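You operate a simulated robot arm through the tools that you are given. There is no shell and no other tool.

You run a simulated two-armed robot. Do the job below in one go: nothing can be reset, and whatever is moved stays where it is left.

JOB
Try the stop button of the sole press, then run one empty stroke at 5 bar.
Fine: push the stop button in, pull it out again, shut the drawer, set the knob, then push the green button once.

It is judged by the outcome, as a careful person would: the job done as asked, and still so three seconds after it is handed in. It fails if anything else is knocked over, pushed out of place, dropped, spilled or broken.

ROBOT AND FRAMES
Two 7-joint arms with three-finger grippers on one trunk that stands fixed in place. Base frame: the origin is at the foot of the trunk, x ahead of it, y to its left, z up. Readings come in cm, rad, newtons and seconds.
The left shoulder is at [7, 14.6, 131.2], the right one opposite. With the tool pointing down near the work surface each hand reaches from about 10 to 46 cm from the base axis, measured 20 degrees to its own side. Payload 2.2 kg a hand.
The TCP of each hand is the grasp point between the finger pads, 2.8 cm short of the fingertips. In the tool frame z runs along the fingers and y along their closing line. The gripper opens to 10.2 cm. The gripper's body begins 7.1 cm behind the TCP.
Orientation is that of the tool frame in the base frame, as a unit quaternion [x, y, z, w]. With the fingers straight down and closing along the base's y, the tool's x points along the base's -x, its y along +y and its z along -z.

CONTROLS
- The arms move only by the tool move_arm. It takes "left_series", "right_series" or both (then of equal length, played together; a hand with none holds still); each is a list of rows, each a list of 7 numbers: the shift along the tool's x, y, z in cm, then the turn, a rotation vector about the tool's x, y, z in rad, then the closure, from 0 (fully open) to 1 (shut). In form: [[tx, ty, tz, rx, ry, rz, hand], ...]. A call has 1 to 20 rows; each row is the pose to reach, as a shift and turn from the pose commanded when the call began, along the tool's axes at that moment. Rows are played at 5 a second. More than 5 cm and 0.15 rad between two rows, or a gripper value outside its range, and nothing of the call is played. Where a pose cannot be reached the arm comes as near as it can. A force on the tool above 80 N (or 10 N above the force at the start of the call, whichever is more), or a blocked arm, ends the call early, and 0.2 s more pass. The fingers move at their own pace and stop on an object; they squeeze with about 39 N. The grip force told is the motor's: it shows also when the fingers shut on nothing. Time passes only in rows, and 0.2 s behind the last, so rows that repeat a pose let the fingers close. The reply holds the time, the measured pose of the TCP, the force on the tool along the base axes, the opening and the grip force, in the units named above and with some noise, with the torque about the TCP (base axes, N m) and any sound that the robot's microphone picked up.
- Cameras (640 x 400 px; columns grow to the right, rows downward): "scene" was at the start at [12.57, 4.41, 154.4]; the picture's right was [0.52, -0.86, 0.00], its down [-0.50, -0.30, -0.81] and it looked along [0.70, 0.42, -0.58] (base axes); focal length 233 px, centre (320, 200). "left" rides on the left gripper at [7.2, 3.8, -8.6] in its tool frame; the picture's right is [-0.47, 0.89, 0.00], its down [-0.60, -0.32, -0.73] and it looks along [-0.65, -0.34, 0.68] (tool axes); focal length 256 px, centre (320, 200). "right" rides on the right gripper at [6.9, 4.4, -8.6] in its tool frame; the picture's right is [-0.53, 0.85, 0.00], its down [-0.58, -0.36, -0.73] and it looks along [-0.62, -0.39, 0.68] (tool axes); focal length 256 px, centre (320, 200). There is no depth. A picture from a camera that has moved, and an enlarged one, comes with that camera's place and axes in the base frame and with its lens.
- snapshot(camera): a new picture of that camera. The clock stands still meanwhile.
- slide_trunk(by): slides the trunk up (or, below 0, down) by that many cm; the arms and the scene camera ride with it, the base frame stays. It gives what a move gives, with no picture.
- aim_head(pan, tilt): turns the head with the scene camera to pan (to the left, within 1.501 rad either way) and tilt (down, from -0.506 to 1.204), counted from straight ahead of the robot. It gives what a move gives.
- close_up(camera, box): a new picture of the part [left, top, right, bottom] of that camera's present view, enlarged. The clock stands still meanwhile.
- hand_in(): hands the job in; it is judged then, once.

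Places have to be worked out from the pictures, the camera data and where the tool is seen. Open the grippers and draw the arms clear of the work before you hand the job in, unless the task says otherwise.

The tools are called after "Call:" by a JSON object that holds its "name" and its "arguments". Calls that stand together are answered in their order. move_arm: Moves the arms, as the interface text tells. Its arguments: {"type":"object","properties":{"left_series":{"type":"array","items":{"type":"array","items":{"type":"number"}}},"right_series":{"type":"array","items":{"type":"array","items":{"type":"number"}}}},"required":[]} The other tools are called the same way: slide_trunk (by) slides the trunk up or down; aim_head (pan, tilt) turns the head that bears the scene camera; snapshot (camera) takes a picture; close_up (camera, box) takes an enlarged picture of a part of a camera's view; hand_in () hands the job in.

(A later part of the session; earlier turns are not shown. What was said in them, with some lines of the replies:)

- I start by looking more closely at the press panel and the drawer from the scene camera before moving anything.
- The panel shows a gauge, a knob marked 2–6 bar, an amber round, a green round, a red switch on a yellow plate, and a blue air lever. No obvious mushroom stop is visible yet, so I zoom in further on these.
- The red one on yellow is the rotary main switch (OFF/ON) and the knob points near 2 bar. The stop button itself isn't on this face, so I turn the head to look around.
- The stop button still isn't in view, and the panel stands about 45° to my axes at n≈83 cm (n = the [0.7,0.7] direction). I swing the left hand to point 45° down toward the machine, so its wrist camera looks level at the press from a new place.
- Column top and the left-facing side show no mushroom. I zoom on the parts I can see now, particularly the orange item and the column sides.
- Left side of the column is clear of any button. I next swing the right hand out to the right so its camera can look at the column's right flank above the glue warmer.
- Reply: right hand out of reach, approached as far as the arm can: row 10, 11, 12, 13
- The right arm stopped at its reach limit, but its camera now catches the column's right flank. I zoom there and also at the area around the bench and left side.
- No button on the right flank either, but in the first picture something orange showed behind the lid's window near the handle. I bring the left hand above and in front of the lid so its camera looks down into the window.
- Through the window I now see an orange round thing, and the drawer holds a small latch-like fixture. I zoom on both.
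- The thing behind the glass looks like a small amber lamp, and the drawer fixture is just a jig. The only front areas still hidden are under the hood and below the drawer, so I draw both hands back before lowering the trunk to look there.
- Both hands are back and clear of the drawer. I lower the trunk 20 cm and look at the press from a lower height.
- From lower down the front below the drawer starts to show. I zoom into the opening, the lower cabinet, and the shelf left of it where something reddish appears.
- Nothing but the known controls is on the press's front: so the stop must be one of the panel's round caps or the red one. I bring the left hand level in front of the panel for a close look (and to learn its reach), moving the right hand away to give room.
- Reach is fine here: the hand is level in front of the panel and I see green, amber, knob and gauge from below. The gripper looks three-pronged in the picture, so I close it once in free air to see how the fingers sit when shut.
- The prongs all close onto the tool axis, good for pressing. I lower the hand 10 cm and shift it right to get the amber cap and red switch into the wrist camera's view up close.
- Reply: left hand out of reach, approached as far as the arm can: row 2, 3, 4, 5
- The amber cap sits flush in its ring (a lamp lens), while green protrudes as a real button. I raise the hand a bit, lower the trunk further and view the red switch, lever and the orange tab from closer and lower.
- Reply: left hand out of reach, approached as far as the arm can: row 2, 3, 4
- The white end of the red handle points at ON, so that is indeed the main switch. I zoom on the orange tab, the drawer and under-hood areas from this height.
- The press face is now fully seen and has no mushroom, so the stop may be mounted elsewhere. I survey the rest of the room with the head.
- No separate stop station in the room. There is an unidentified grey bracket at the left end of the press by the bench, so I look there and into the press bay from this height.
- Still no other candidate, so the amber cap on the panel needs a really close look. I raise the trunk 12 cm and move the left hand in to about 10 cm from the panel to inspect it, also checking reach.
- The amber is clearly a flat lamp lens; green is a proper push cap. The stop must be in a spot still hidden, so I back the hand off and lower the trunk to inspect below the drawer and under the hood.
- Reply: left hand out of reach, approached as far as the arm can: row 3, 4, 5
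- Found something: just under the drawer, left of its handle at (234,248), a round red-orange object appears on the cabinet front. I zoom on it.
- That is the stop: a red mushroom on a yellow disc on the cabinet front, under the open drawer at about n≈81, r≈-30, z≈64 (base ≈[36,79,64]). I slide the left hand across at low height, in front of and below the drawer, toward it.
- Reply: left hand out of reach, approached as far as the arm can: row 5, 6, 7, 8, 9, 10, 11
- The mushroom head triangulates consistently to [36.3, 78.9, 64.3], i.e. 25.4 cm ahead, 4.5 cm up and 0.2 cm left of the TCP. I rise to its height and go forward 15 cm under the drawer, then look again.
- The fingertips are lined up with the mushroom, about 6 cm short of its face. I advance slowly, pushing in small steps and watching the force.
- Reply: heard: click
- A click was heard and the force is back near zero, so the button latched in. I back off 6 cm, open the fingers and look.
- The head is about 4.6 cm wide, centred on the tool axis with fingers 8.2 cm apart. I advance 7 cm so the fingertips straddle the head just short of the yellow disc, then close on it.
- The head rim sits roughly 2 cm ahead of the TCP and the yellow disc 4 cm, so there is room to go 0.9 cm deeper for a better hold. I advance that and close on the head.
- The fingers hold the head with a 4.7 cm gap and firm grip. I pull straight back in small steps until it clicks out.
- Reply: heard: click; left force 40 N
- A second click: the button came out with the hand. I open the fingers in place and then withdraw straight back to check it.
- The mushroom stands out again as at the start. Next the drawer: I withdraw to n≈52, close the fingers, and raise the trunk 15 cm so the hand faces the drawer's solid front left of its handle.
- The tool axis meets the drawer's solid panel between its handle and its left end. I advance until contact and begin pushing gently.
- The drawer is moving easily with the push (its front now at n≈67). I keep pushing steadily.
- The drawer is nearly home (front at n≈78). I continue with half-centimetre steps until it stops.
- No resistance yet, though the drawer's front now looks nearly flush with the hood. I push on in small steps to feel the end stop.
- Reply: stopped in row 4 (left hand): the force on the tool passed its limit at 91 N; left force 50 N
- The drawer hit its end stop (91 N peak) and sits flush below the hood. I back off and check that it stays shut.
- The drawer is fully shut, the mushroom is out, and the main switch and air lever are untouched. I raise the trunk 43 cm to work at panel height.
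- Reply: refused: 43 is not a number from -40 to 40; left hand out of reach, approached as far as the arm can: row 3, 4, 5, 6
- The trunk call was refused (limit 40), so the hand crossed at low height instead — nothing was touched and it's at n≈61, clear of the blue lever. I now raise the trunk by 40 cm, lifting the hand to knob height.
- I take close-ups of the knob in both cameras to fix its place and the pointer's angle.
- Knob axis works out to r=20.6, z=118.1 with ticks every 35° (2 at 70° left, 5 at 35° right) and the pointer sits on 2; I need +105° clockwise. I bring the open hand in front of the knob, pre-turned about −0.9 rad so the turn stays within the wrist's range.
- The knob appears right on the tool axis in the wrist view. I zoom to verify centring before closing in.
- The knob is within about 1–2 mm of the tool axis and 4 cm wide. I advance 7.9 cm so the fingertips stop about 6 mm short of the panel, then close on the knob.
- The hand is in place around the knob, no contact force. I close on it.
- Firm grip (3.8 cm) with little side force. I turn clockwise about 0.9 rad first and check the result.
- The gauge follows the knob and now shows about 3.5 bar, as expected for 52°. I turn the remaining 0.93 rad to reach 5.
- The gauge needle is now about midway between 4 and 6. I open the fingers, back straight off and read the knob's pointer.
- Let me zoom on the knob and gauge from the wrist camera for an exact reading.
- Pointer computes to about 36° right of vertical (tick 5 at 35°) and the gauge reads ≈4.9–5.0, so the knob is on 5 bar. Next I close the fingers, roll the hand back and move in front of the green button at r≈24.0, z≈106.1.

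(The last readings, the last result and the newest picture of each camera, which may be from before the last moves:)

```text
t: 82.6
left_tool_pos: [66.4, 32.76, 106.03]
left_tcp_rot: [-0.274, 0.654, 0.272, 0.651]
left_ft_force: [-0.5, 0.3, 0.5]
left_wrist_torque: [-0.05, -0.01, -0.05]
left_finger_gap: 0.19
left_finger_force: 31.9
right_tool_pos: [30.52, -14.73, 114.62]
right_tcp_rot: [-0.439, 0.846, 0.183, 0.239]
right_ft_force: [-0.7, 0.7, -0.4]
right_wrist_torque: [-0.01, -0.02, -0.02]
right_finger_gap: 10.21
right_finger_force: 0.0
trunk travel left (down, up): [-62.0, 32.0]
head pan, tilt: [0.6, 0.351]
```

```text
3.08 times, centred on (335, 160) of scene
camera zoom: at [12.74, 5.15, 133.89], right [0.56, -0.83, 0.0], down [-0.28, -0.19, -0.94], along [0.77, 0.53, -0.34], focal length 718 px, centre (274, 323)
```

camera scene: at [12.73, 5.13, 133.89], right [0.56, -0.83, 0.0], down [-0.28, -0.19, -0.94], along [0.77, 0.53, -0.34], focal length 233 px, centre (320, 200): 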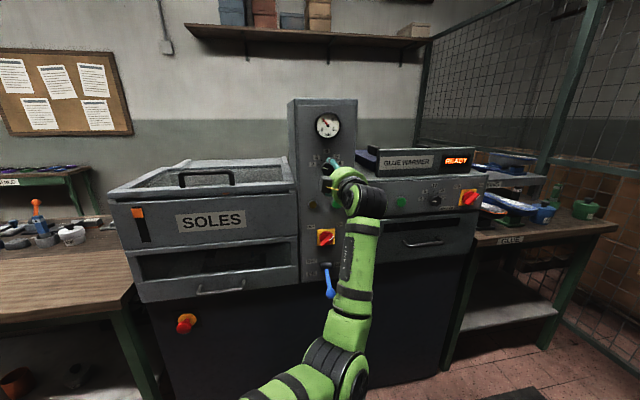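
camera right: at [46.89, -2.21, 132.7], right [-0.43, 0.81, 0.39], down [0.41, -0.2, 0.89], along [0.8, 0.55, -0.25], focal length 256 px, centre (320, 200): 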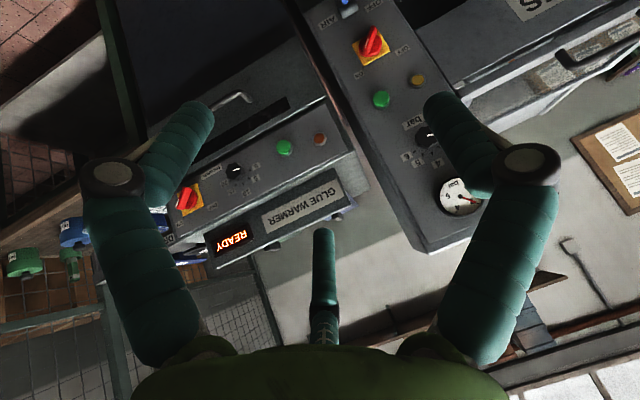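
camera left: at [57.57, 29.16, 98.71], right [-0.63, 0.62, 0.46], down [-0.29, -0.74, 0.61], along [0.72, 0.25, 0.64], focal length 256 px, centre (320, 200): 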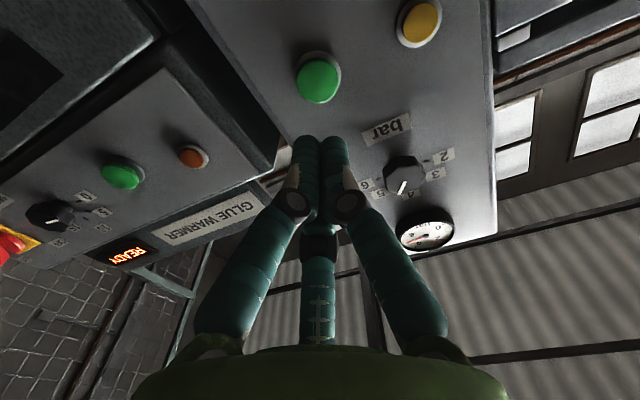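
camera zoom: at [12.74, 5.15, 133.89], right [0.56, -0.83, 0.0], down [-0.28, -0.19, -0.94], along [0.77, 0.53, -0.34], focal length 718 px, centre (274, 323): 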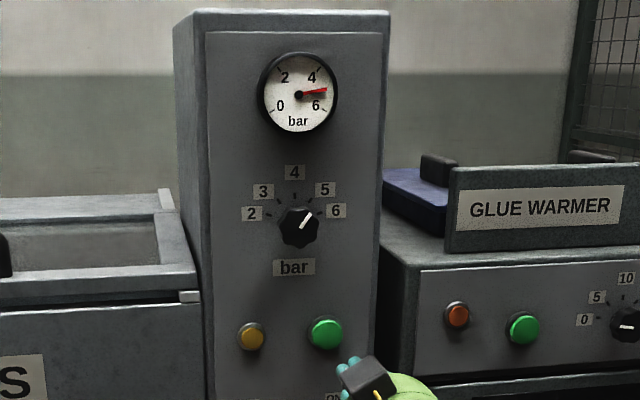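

The fingertips are lined up with the green cap to about 1 mm; cap front about 8.5 cm ahead of the tips. I advance to just short of it and look once more.

Call:
{"name": "move_arm", "arguments": {"left_series": [[0, -0.1, 2.5, 0, 0, 0, 1], [0, -0.1, 5, 0, 0, 0, 1], [0, -0.1, 6.5, 0, 0, 0, 1], [0, -0.1, 7.5, 0, 0, 0, 1], [0, -0.1, 7.5, 0, 0, 0, 1]]}}

Call:
{"name": "close_up", "arguments": {"camera": "left", "box": [220, 60, 420, 200]}}

```text
t: 83.8
left_tool_pos: [71.94, 38.14, 106.03]
left_tcp_rot: [-0.273, 0.654, 0.272, 0.651]
left_ft_force: [-1.0, -1.1, -0.1]
left_wrist_torque: [-0.03, 0.01, -0.04]
left_finger_gap: 0.23
left_finger_force: 31.9
right_tool_pos: [30.52, -14.88, 114.74]
right_tcp_rot: [-0.439, 0.847, 0.182, 0.24]
right_ft_force: [-0.7, 1.1, -0.4]
right_wrist_torque: [-0.01, 0.01, 0.02]
right_finger_gap: 10.2
right_finger_force: 0.0
trunk travel left (down, up): [-62.0, 32.0]
head pan, tilt: [0.6, 0.351]
```

```text
2.86 times, centred on (320, 130) of left
camera zoom: at [62.99, 34.56, 98.75], right [-0.63, 0.62, 0.46], down [-0.29, -0.74, 0.61], along [0.72, 0.25, 0.64], focal length 731 px, centre (320, 400)
```

zoom: 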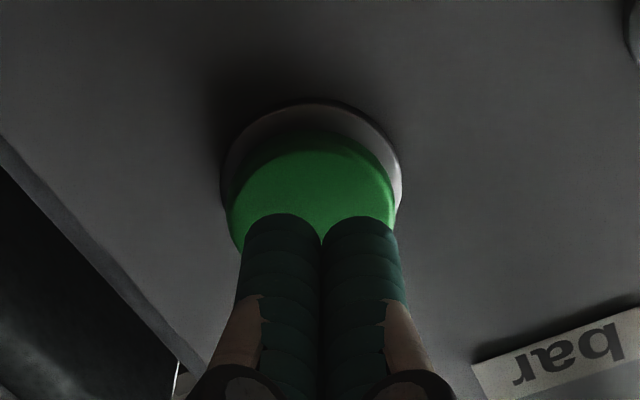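

The tips are about 0.7 cm from the green cap, very slightly right of centre. I nudge 2 mm over and press in small steps.

Call:
{"name": "move_arm", "arguments": {"left_series": [[0, -0.2, 0.3, 0, 0, 0, 1], [0, -0.2, 0.6, 0, 0, 0, 1], [0, -0.2, 0.85, 0, 0, 0, 1], [0, -0.2, 1.1, 0, 0, 0, 1], [0, -0.2, 1.3, 0, 0, 0, 1]]}}

```text
t: 85.0
left_tool_pos: [72.73, 38.78, 106.01]
left_tcp_rot: [-0.274, 0.654, 0.273, 0.651]
left_ft_force: [0.6, 0.0, 0.1]
left_wrist_torque: [0.0, 0.01, 0.0]
left_finger_gap: 0.22
left_finger_force: 31.1
right_tool_pos: [30.37, -14.91, 114.78]
right_tcp_rot: [-0.439, 0.847, 0.183, 0.239]
right_ft_force: [0.1, 0.8, 0.1]
right_wrist_torque: [0.01, 0.01, 0.02]
right_finger_gap: 10.19
right_finger_force: 0.1
trunk travel left (down, up): [-62.0, 32.0]
head pan, tilt: [0.6, 0.351]
```

No contact yet at tip n≈81.6. I continue in 2 mm steps.

Call:
{"name": "move_arm", "arguments": {"left_series": [[0, 0, 0.2, 0, 0, 0, 1], [0, 0, 0.4, 0, 0, 0, 1], [0, 0, 0.6, 0, 0, 0, 1]]}}

Call:
{"name": "close_up", "arguments": {"camera": "left", "box": [220, 60, 420, 200]}}

```text
t: 85.8
left_tool_pos: [73.27, 38.87, 106.09]
left_tcp_rot: [-0.274, 0.654, 0.272, 0.651]
left_ft_force: [-2.7, -2.2, 0.4]
left_wrist_torque: [-0.02, 0.01, -0.02]
left_finger_gap: 0.2
left_finger_force: 31.5
right_tool_pos: [30.38, -14.82, 114.73]
right_tcp_rot: [-0.439, 0.847, 0.183, 0.239]
right_ft_force: [-0.1, -0.2, 1.4]
right_wrist_torque: [-0.02, 0.0, 0.0]
right_finger_gap: 10.2
right_finger_force: 0.0
trunk travel left (down, up): [-62.0, 32.0]
head pan, tilt: [0.6, 0.351]
```

```text
2.86 times, centred on (320, 130) of left
camera zoom: at [64.4, 35.38, 98.74], right [-0.63, 0.62, 0.46], down [-0.29, -0.74, 0.61], along [0.72, 0.25, 0.64], focal length 731 px, centre (320, 400)
```

zoom: 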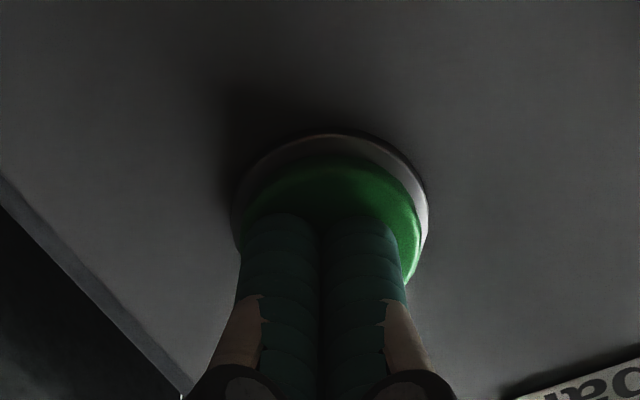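

Contact now (≈3.5 N). I keep pressing in 2 mm steps until it clicks.

Call:
{"name": "move_arm", "arguments": {"left_series": [[0, 0, 0.15, 0, 0, 0, 1], [0, 0, 0.3, 0, 0, 0, 1], [0, 0, 0.45, 0, 0, 0, 1]]}}

```text
t: 86.6
left_tool_pos: [73.47, 39.04, 106.05]
left_tcp_rot: [-0.274, 0.654, 0.273, 0.65]
left_ft_force: [-10.8, -8.4, -3.8]
left_wrist_torque: [0.0, 0.1, 0.01]
left_finger_gap: 0.59
left_finger_force: 31.2
right_tool_pos: [30.44, -14.98, 114.74]
right_tcp_rot: [-0.438, 0.847, 0.182, 0.24]
right_ft_force: [-0.4, 0.3, -0.1]
right_wrist_torque: [0.01, 0.02, -0.03]
right_finger_gap: 10.18
right_finger_force: 0.0
trunk travel left (down, up): [-62.0, 32.0]
head pan, tilt: [0.6, 0.351]
heard: click
```

Click heard at about 14 N — the green button was pressed. I release straight back now and watch.

Call:
{"name": "move_arm", "arguments": {"left_series": [[0, 0, -1, 0, 0, 0, 1], [0, 0, -3, 0, 0, 0, 1], [0, 0, -7, 0, 0, 0, 1], [0, 0, -11, 0, 0, 0, 1], [0, 0, -13, 0, 0, 0, 1]]}}

Call:
{"name": "snapshot", "arguments": {"camera": "scene"}}

Call:
{"name": "close_up", "arguments": {"camera": "scene", "box": [285, 95, 385, 225]}}

```text
t: 87.8
left_tool_pos: [64.25, 29.94, 105.94]
left_tcp_rot: [-0.273, 0.654, 0.272, 0.651]
left_ft_force: [0.6, -0.5, -0.1]
left_wrist_torque: [0.0, -0.01, 0.03]
left_finger_gap: 0.2
left_finger_force: 30.9
right_tool_pos: [30.46, -14.77, 114.66]
right_tcp_rot: [-0.439, 0.847, 0.183, 0.239]
right_ft_force: [0.0, 0.1, 0.2]
right_wrist_torque: [-0.02, -0.02, 0.01]
right_finger_gap: 10.19
right_finger_force: 0.1
trunk travel left (down, up): [-62.0, 32.0]
head pan, tilt: [0.6, 0.351]
```

```text
taken
camera scene: at [12.73, 5.11, 133.89], right [0.56, -0.83, 0.0], down [-0.28, -0.19, -0.94], along [0.77, 0.53, -0.34], focal length 233 px, centre (320, 200)
```

scene: 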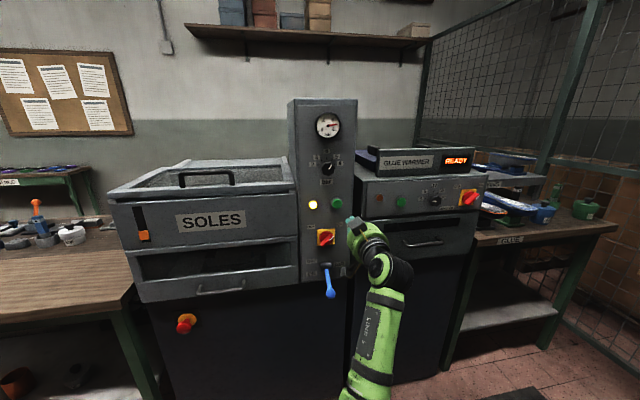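

```text
3.08 times, centred on (335, 160) of scene
camera zoom: at [12.73, 5.11, 133.89], right [0.56, -0.83, 0.0], down [-0.28, -0.19, -0.94], along [0.77, 0.53, -0.34], focal length 718 px, centre (274, 323)
```

zoom: 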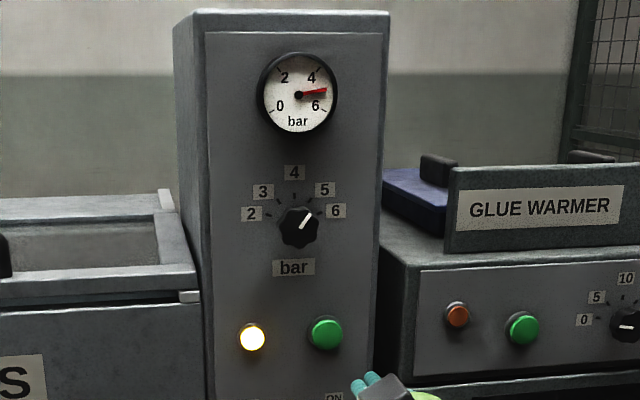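

The stroke is running: the amber lamp is lit and the orange indicator has moved down its slot. I draw the hand back further, open it, and let time pass for the stroke to finish.

Call:
{"name": "move_arm", "arguments": {"left_series": [[0, 1, -3, 0, 0, 0, 0.5], [0, 2, -6, 0, 0, 0, 0], [0, 3, -8, 0, 0, 0, 0], [0, 3, -8, 0, 0, 0, 0], [0, 3, -8, 0, 0, 0, 0], [0, 3, -8, 0, 0, 0, 0], [0, 3, -8, 0, 0, 0, 0], [0, 3, -8, 0, 0, 0, 0], [0, 3, -8, 0, 0, 0, 0], [0, 3, -8, 0, 0, 0, 0]]}}

Call:
{"name": "snapshot", "arguments": {"camera": "scene"}}

Call:
{"name": "close_up", "arguments": {"camera": "scene", "box": [100, 90, 380, 350]}}

```text
t: 89.8
left_tool_pos: [56.01, 30.29, 108.54]
left_tcp_rot: [-0.265, 0.616, 0.329, 0.665]
left_ft_force: [0.5, 0.7, 0.2]
left_wrist_torque: [0.01, -0.02, 0.06]
left_finger_gap: 10.18
left_finger_force: 0.1
right_tool_pos: [30.4, -14.87, 114.75]
right_tcp_rot: [-0.438, 0.847, 0.182, 0.239]
right_ft_force: [-0.2, -0.3, -0.4]
right_wrist_torque: [0.04, -0.01, 0.02]
right_finger_gap: 10.23
right_finger_force: 0.1
trunk travel left (down, up): [-62.0, 32.0]
head pan, tilt: [0.6, 0.351]
stopped in row 9 (left hand): the arm was blocked; the commanded pose is now the measured one
```

```text
taken
camera scene: at [12.76, 5.16, 133.88], right [0.56, -0.83, 0.0], down [-0.28, -0.19, -0.94], along [0.77, 0.53, -0.34], focal length 233 px, centre (320, 200)
```

scene: 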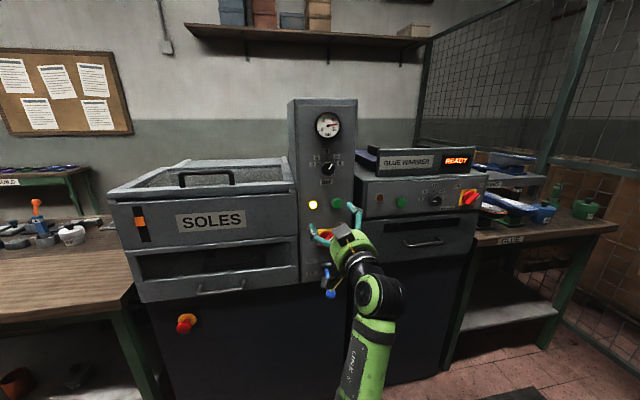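

```text
1.54 times, centred on (240, 220) of scene
camera zoom: at [12.76, 5.16, 133.88], right [0.56, -0.83, 0.0], down [-0.28, -0.19, -0.94], along [0.77, 0.53, -0.34], focal length 359 px, centre (443, 169)
```

zoom: 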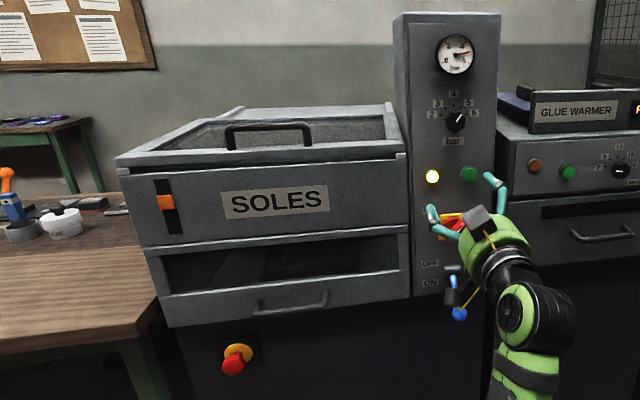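

The press's orange indicator is already travelling back up; the arm reported a joint block while retreating (no contact force, nothing near). I lift and pitch the left hand back along the way it came, away from the press.

Call:
{"name": "move_arm", "arguments": {"left_series": [[-1.96, 1.72, -0.3, 0, 0.13, 0, 0], [-3.9, 3.44, -0.6, 0, 0.26, 0, 0], [-5.9, 5.2, -0.9, 0, 0.39, 0, 0], [-7.8, 6.9, -1.2, 0, 0.52, 0, 0], [-9.8, 8.6, -1.5, 0, 0.65, 0, 0], [-11.7, 10.3, -1.8, 0, 0.78, 0, 0], [-13.7, 12.0, -2.1, 0, 0.91, 0, 0], [-15.6, 13.8, -2.4, 0, 1.04, 0, 0], [-17.6, 15.5, -2.7, 0, 1.17, 0, 0]]}}

Call:
{"name": "snapshot", "arguments": {"camera": "scene"}}

```text
t: 91.8
left_tool_pos: [42.15, 36.21, 126.32]
left_tcp_rot: [-0.4, 0.883, 0.124, 0.212]
left_ft_force: [-0.8, 0.5, -0.2]
left_wrist_torque: [-0.01, -0.05, -0.02]
left_finger_gap: 10.2
left_finger_force: 0.0
right_tool_pos: [30.44, -14.67, 114.74]
right_tcp_rot: [-0.439, 0.847, 0.182, 0.239]
right_ft_force: [0.0, 0.5, -0.5]
right_wrist_torque: [-0.02, 0.0, -0.01]
right_finger_gap: 10.21
right_finger_force: 0.1
trunk travel left (down, up): [-62.0, 32.0]
head pan, tilt: [0.6, 0.351]
```

```text
taken
camera scene: at [12.6, 5.21, 133.89], right [0.56, -0.83, 0.0], down [-0.28, -0.19, -0.94], along [0.78, 0.53, -0.34], focal length 233 px, centre (320, 200)
```

scene: 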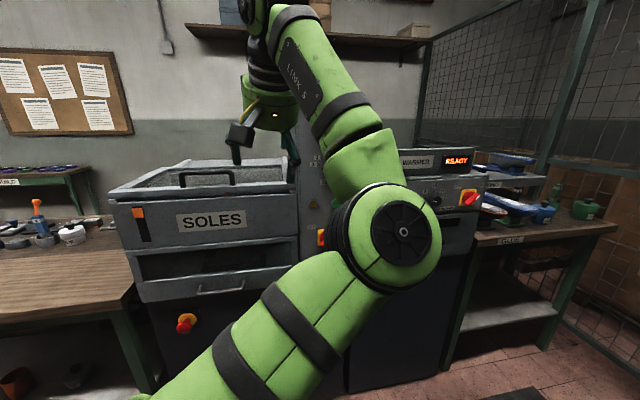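

The orange indicator is back at the top. I move the left hand further out to the left to clear the view and check the panel.

Call:
{"name": "move_arm", "arguments": {"left_series": [[0.33, 3.07, -1.14, 0, 0, 0, 0], [0.65, 6.13, -2.28, 0, 0, 0, 0], [0.98, 9.2, -3.42, 0, 0, 0, 0], [1.3, 12.27, -4.56, 0, 0, 0, 0], [1.63, 15.33, -5.7, 0, 0, 0, 0], [1.96, 18.4, -6.84, 0, 0, 0, 0]]}}

Call:
{"name": "snapshot", "arguments": {"camera": "scene"}}

Call:
{"name": "close_up", "arguments": {"camera": "scene", "box": [270, 90, 390, 310]}}

```text
t: 93.2
left_tool_pos: [24.75, 44.3, 132.38]
left_tcp_rot: [-0.401, 0.882, 0.125, 0.213]
left_ft_force: [-0.7, -0.5, 0.0]
left_wrist_torque: [0.0, -0.03, 0.0]
left_finger_gap: 10.22
left_finger_force: 0.0
right_tool_pos: [30.31, -14.75, 114.81]
right_tcp_rot: [-0.439, 0.846, 0.182, 0.239]
right_ft_force: [-0.3, -0.2, 0.3]
right_wrist_torque: [0.0, 0.0, -0.02]
right_finger_gap: 10.2
right_finger_force: 0.0
trunk travel left (down, up): [-62.0, 32.0]
head pan, tilt: [0.6, 0.351]
```

```text
taken
camera scene: at [12.59, 5.21, 133.9], right [0.56, -0.83, 0.0], down [-0.28, -0.19, -0.94], along [0.78, 0.53, -0.34], focal length 233 px, centre (320, 200)
```

scene: 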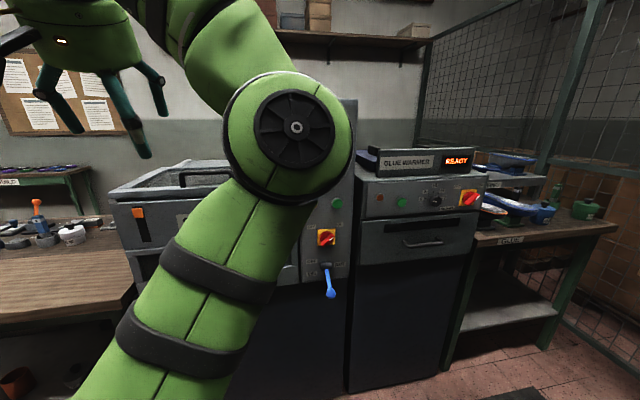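

```text
1.82 times, centred on (330, 200) of scene
camera zoom: at [12.59, 5.21, 133.9], right [0.56, -0.83, 0.0], down [-0.28, -0.19, -0.94], along [0.78, 0.53, -0.34], focal length 424 px, centre (302, 200)
```

zoom: 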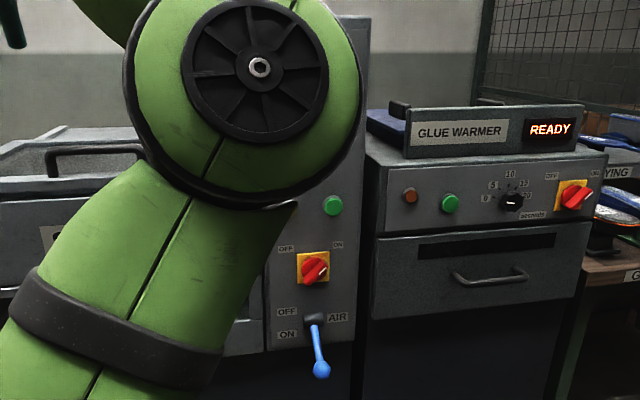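

The main switch and air lever are unchanged. The elbow hides the rest, so I check the panel with the right wrist camera.

Call:
{"name": "snapshot", "arguments": {"camera": "right"}}

Call:
{"name": "snapshot", "arguments": {"camera": "left"}}

```text
taken
camera right: at [21.3, -21.45, 118.3], right [-0.44, 0.81, 0.38], down [0.41, -0.2, 0.89], along [0.8, 0.55, -0.25], focal length 256 px, centre (320, 200)
```

right: 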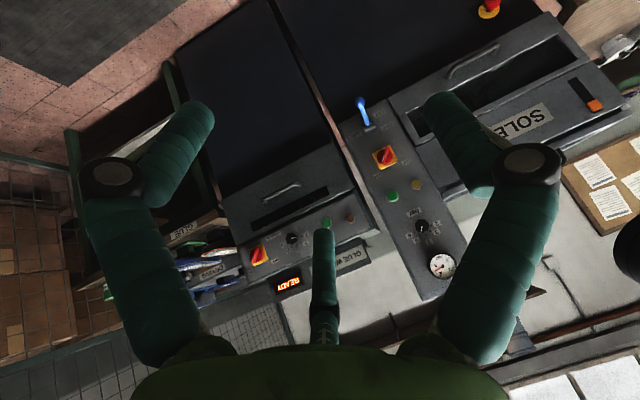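

```text
taken
camera left: at [15.15, 38.56, 136.62], right [-0.4, 0.88, 0.27], down [0.4, -0.1, 0.91], along [0.83, 0.47, -0.31], focal length 256 px, centre (320, 200)
```

left: 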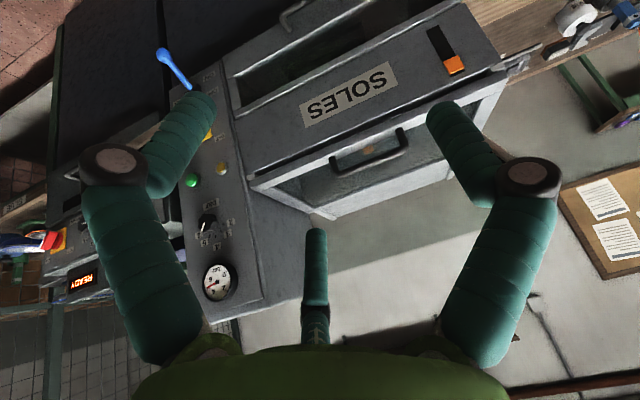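

Call:
{"name": "close_up", "arguments": {"camera": "right", "box": [340, 120, 480, 290]}}

Call:
{"name": "close_up", "arguments": {"camera": "right", "box": [400, 0, 640, 150]}}

Call:
{"name": "close_up", "arguments": {"camera": "left", "box": [170, 140, 270, 310]}}

```text
2.35 times, centred on (410, 205) of right
camera zoom: at [21.3, -21.45, 118.3], right [-0.44, 0.81, 0.38], down [0.41, -0.2, 0.89], along [0.8, 0.55, -0.25], focal length 602 px, centre (108, 188)
```

zoom: 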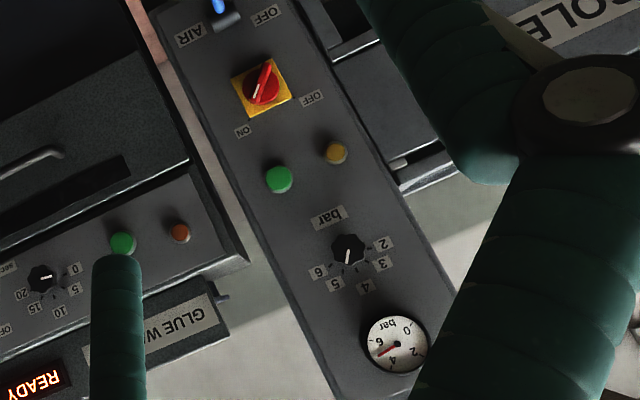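

```text
2.67 times, centred on (520, 75) of right
camera zoom: at [21.3, -21.45, 118.3], right [-0.44, 0.81, 0.38], down [0.41, -0.2, 0.89], along [0.8, 0.55, -0.25], focal length 683 px, centre (-213, 533)
```

zoom: 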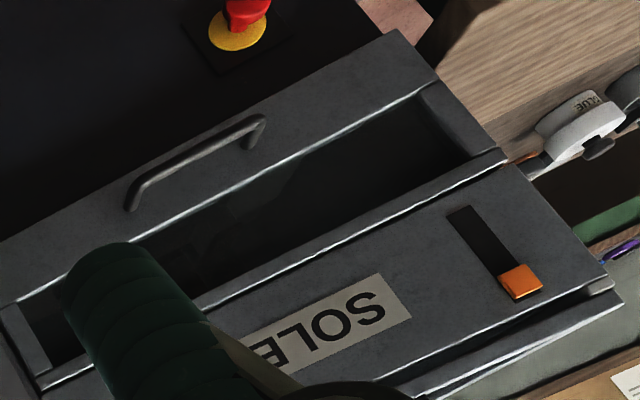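

```text
2.35 times, centred on (220, 225) of left
camera zoom: at [15.15, 38.56, 136.62], right [-0.4, 0.88, 0.27], down [0.4, -0.1, 0.91], along [0.83, 0.47, -0.31], focal length 602 px, centre (555, 141)
```

zoom: 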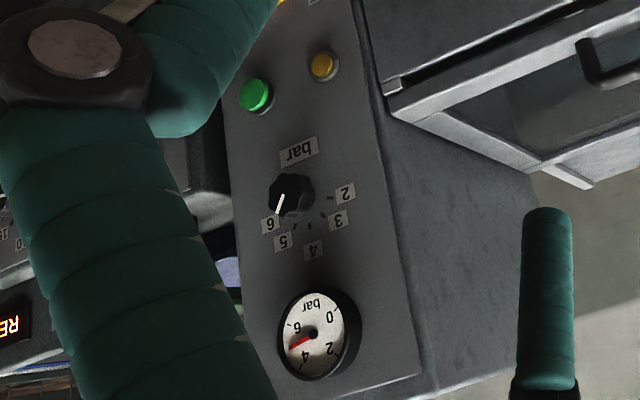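

Stroke complete: lamp off again, orange indicator back at the top, drawer flush, stop mushroom out, knob and gauge on 5 bar, main switch and air lever unchanged, both hands open and clear. I hand the job in.

Call:
{"name": "hand_in", "arguments": {}}

```text
The job is handed in.
```

The stop button on the sole press has been tried, and one empty stroke has been run at 5 bar. The job is handed in.

- **Stop button:** it is the red mushroom under the drawer. I pushed it in until it clicked, pulled it out until it clicked again, and it now stands out as it did at the start.
- **Drawer:** pushed shut to its end stop, where the force briefly reached 91 N, over the 80 N limit. It is flush and stayed shut.
- **Knob:** turned from 2 to 5. The pointer sits on the 5 mark and the gauge reads about 5 bar.
- **Stroke:** I pressed the green button once and heard it click. The amber lamp lit and the orange slider on the front went down and came back up. The lamp then went out.

The jig that was already in the drawer stayed there during the stroke. The main switch and air lever were not moved, and I saw nothing else displaced. Both hands are open and clear of the press.
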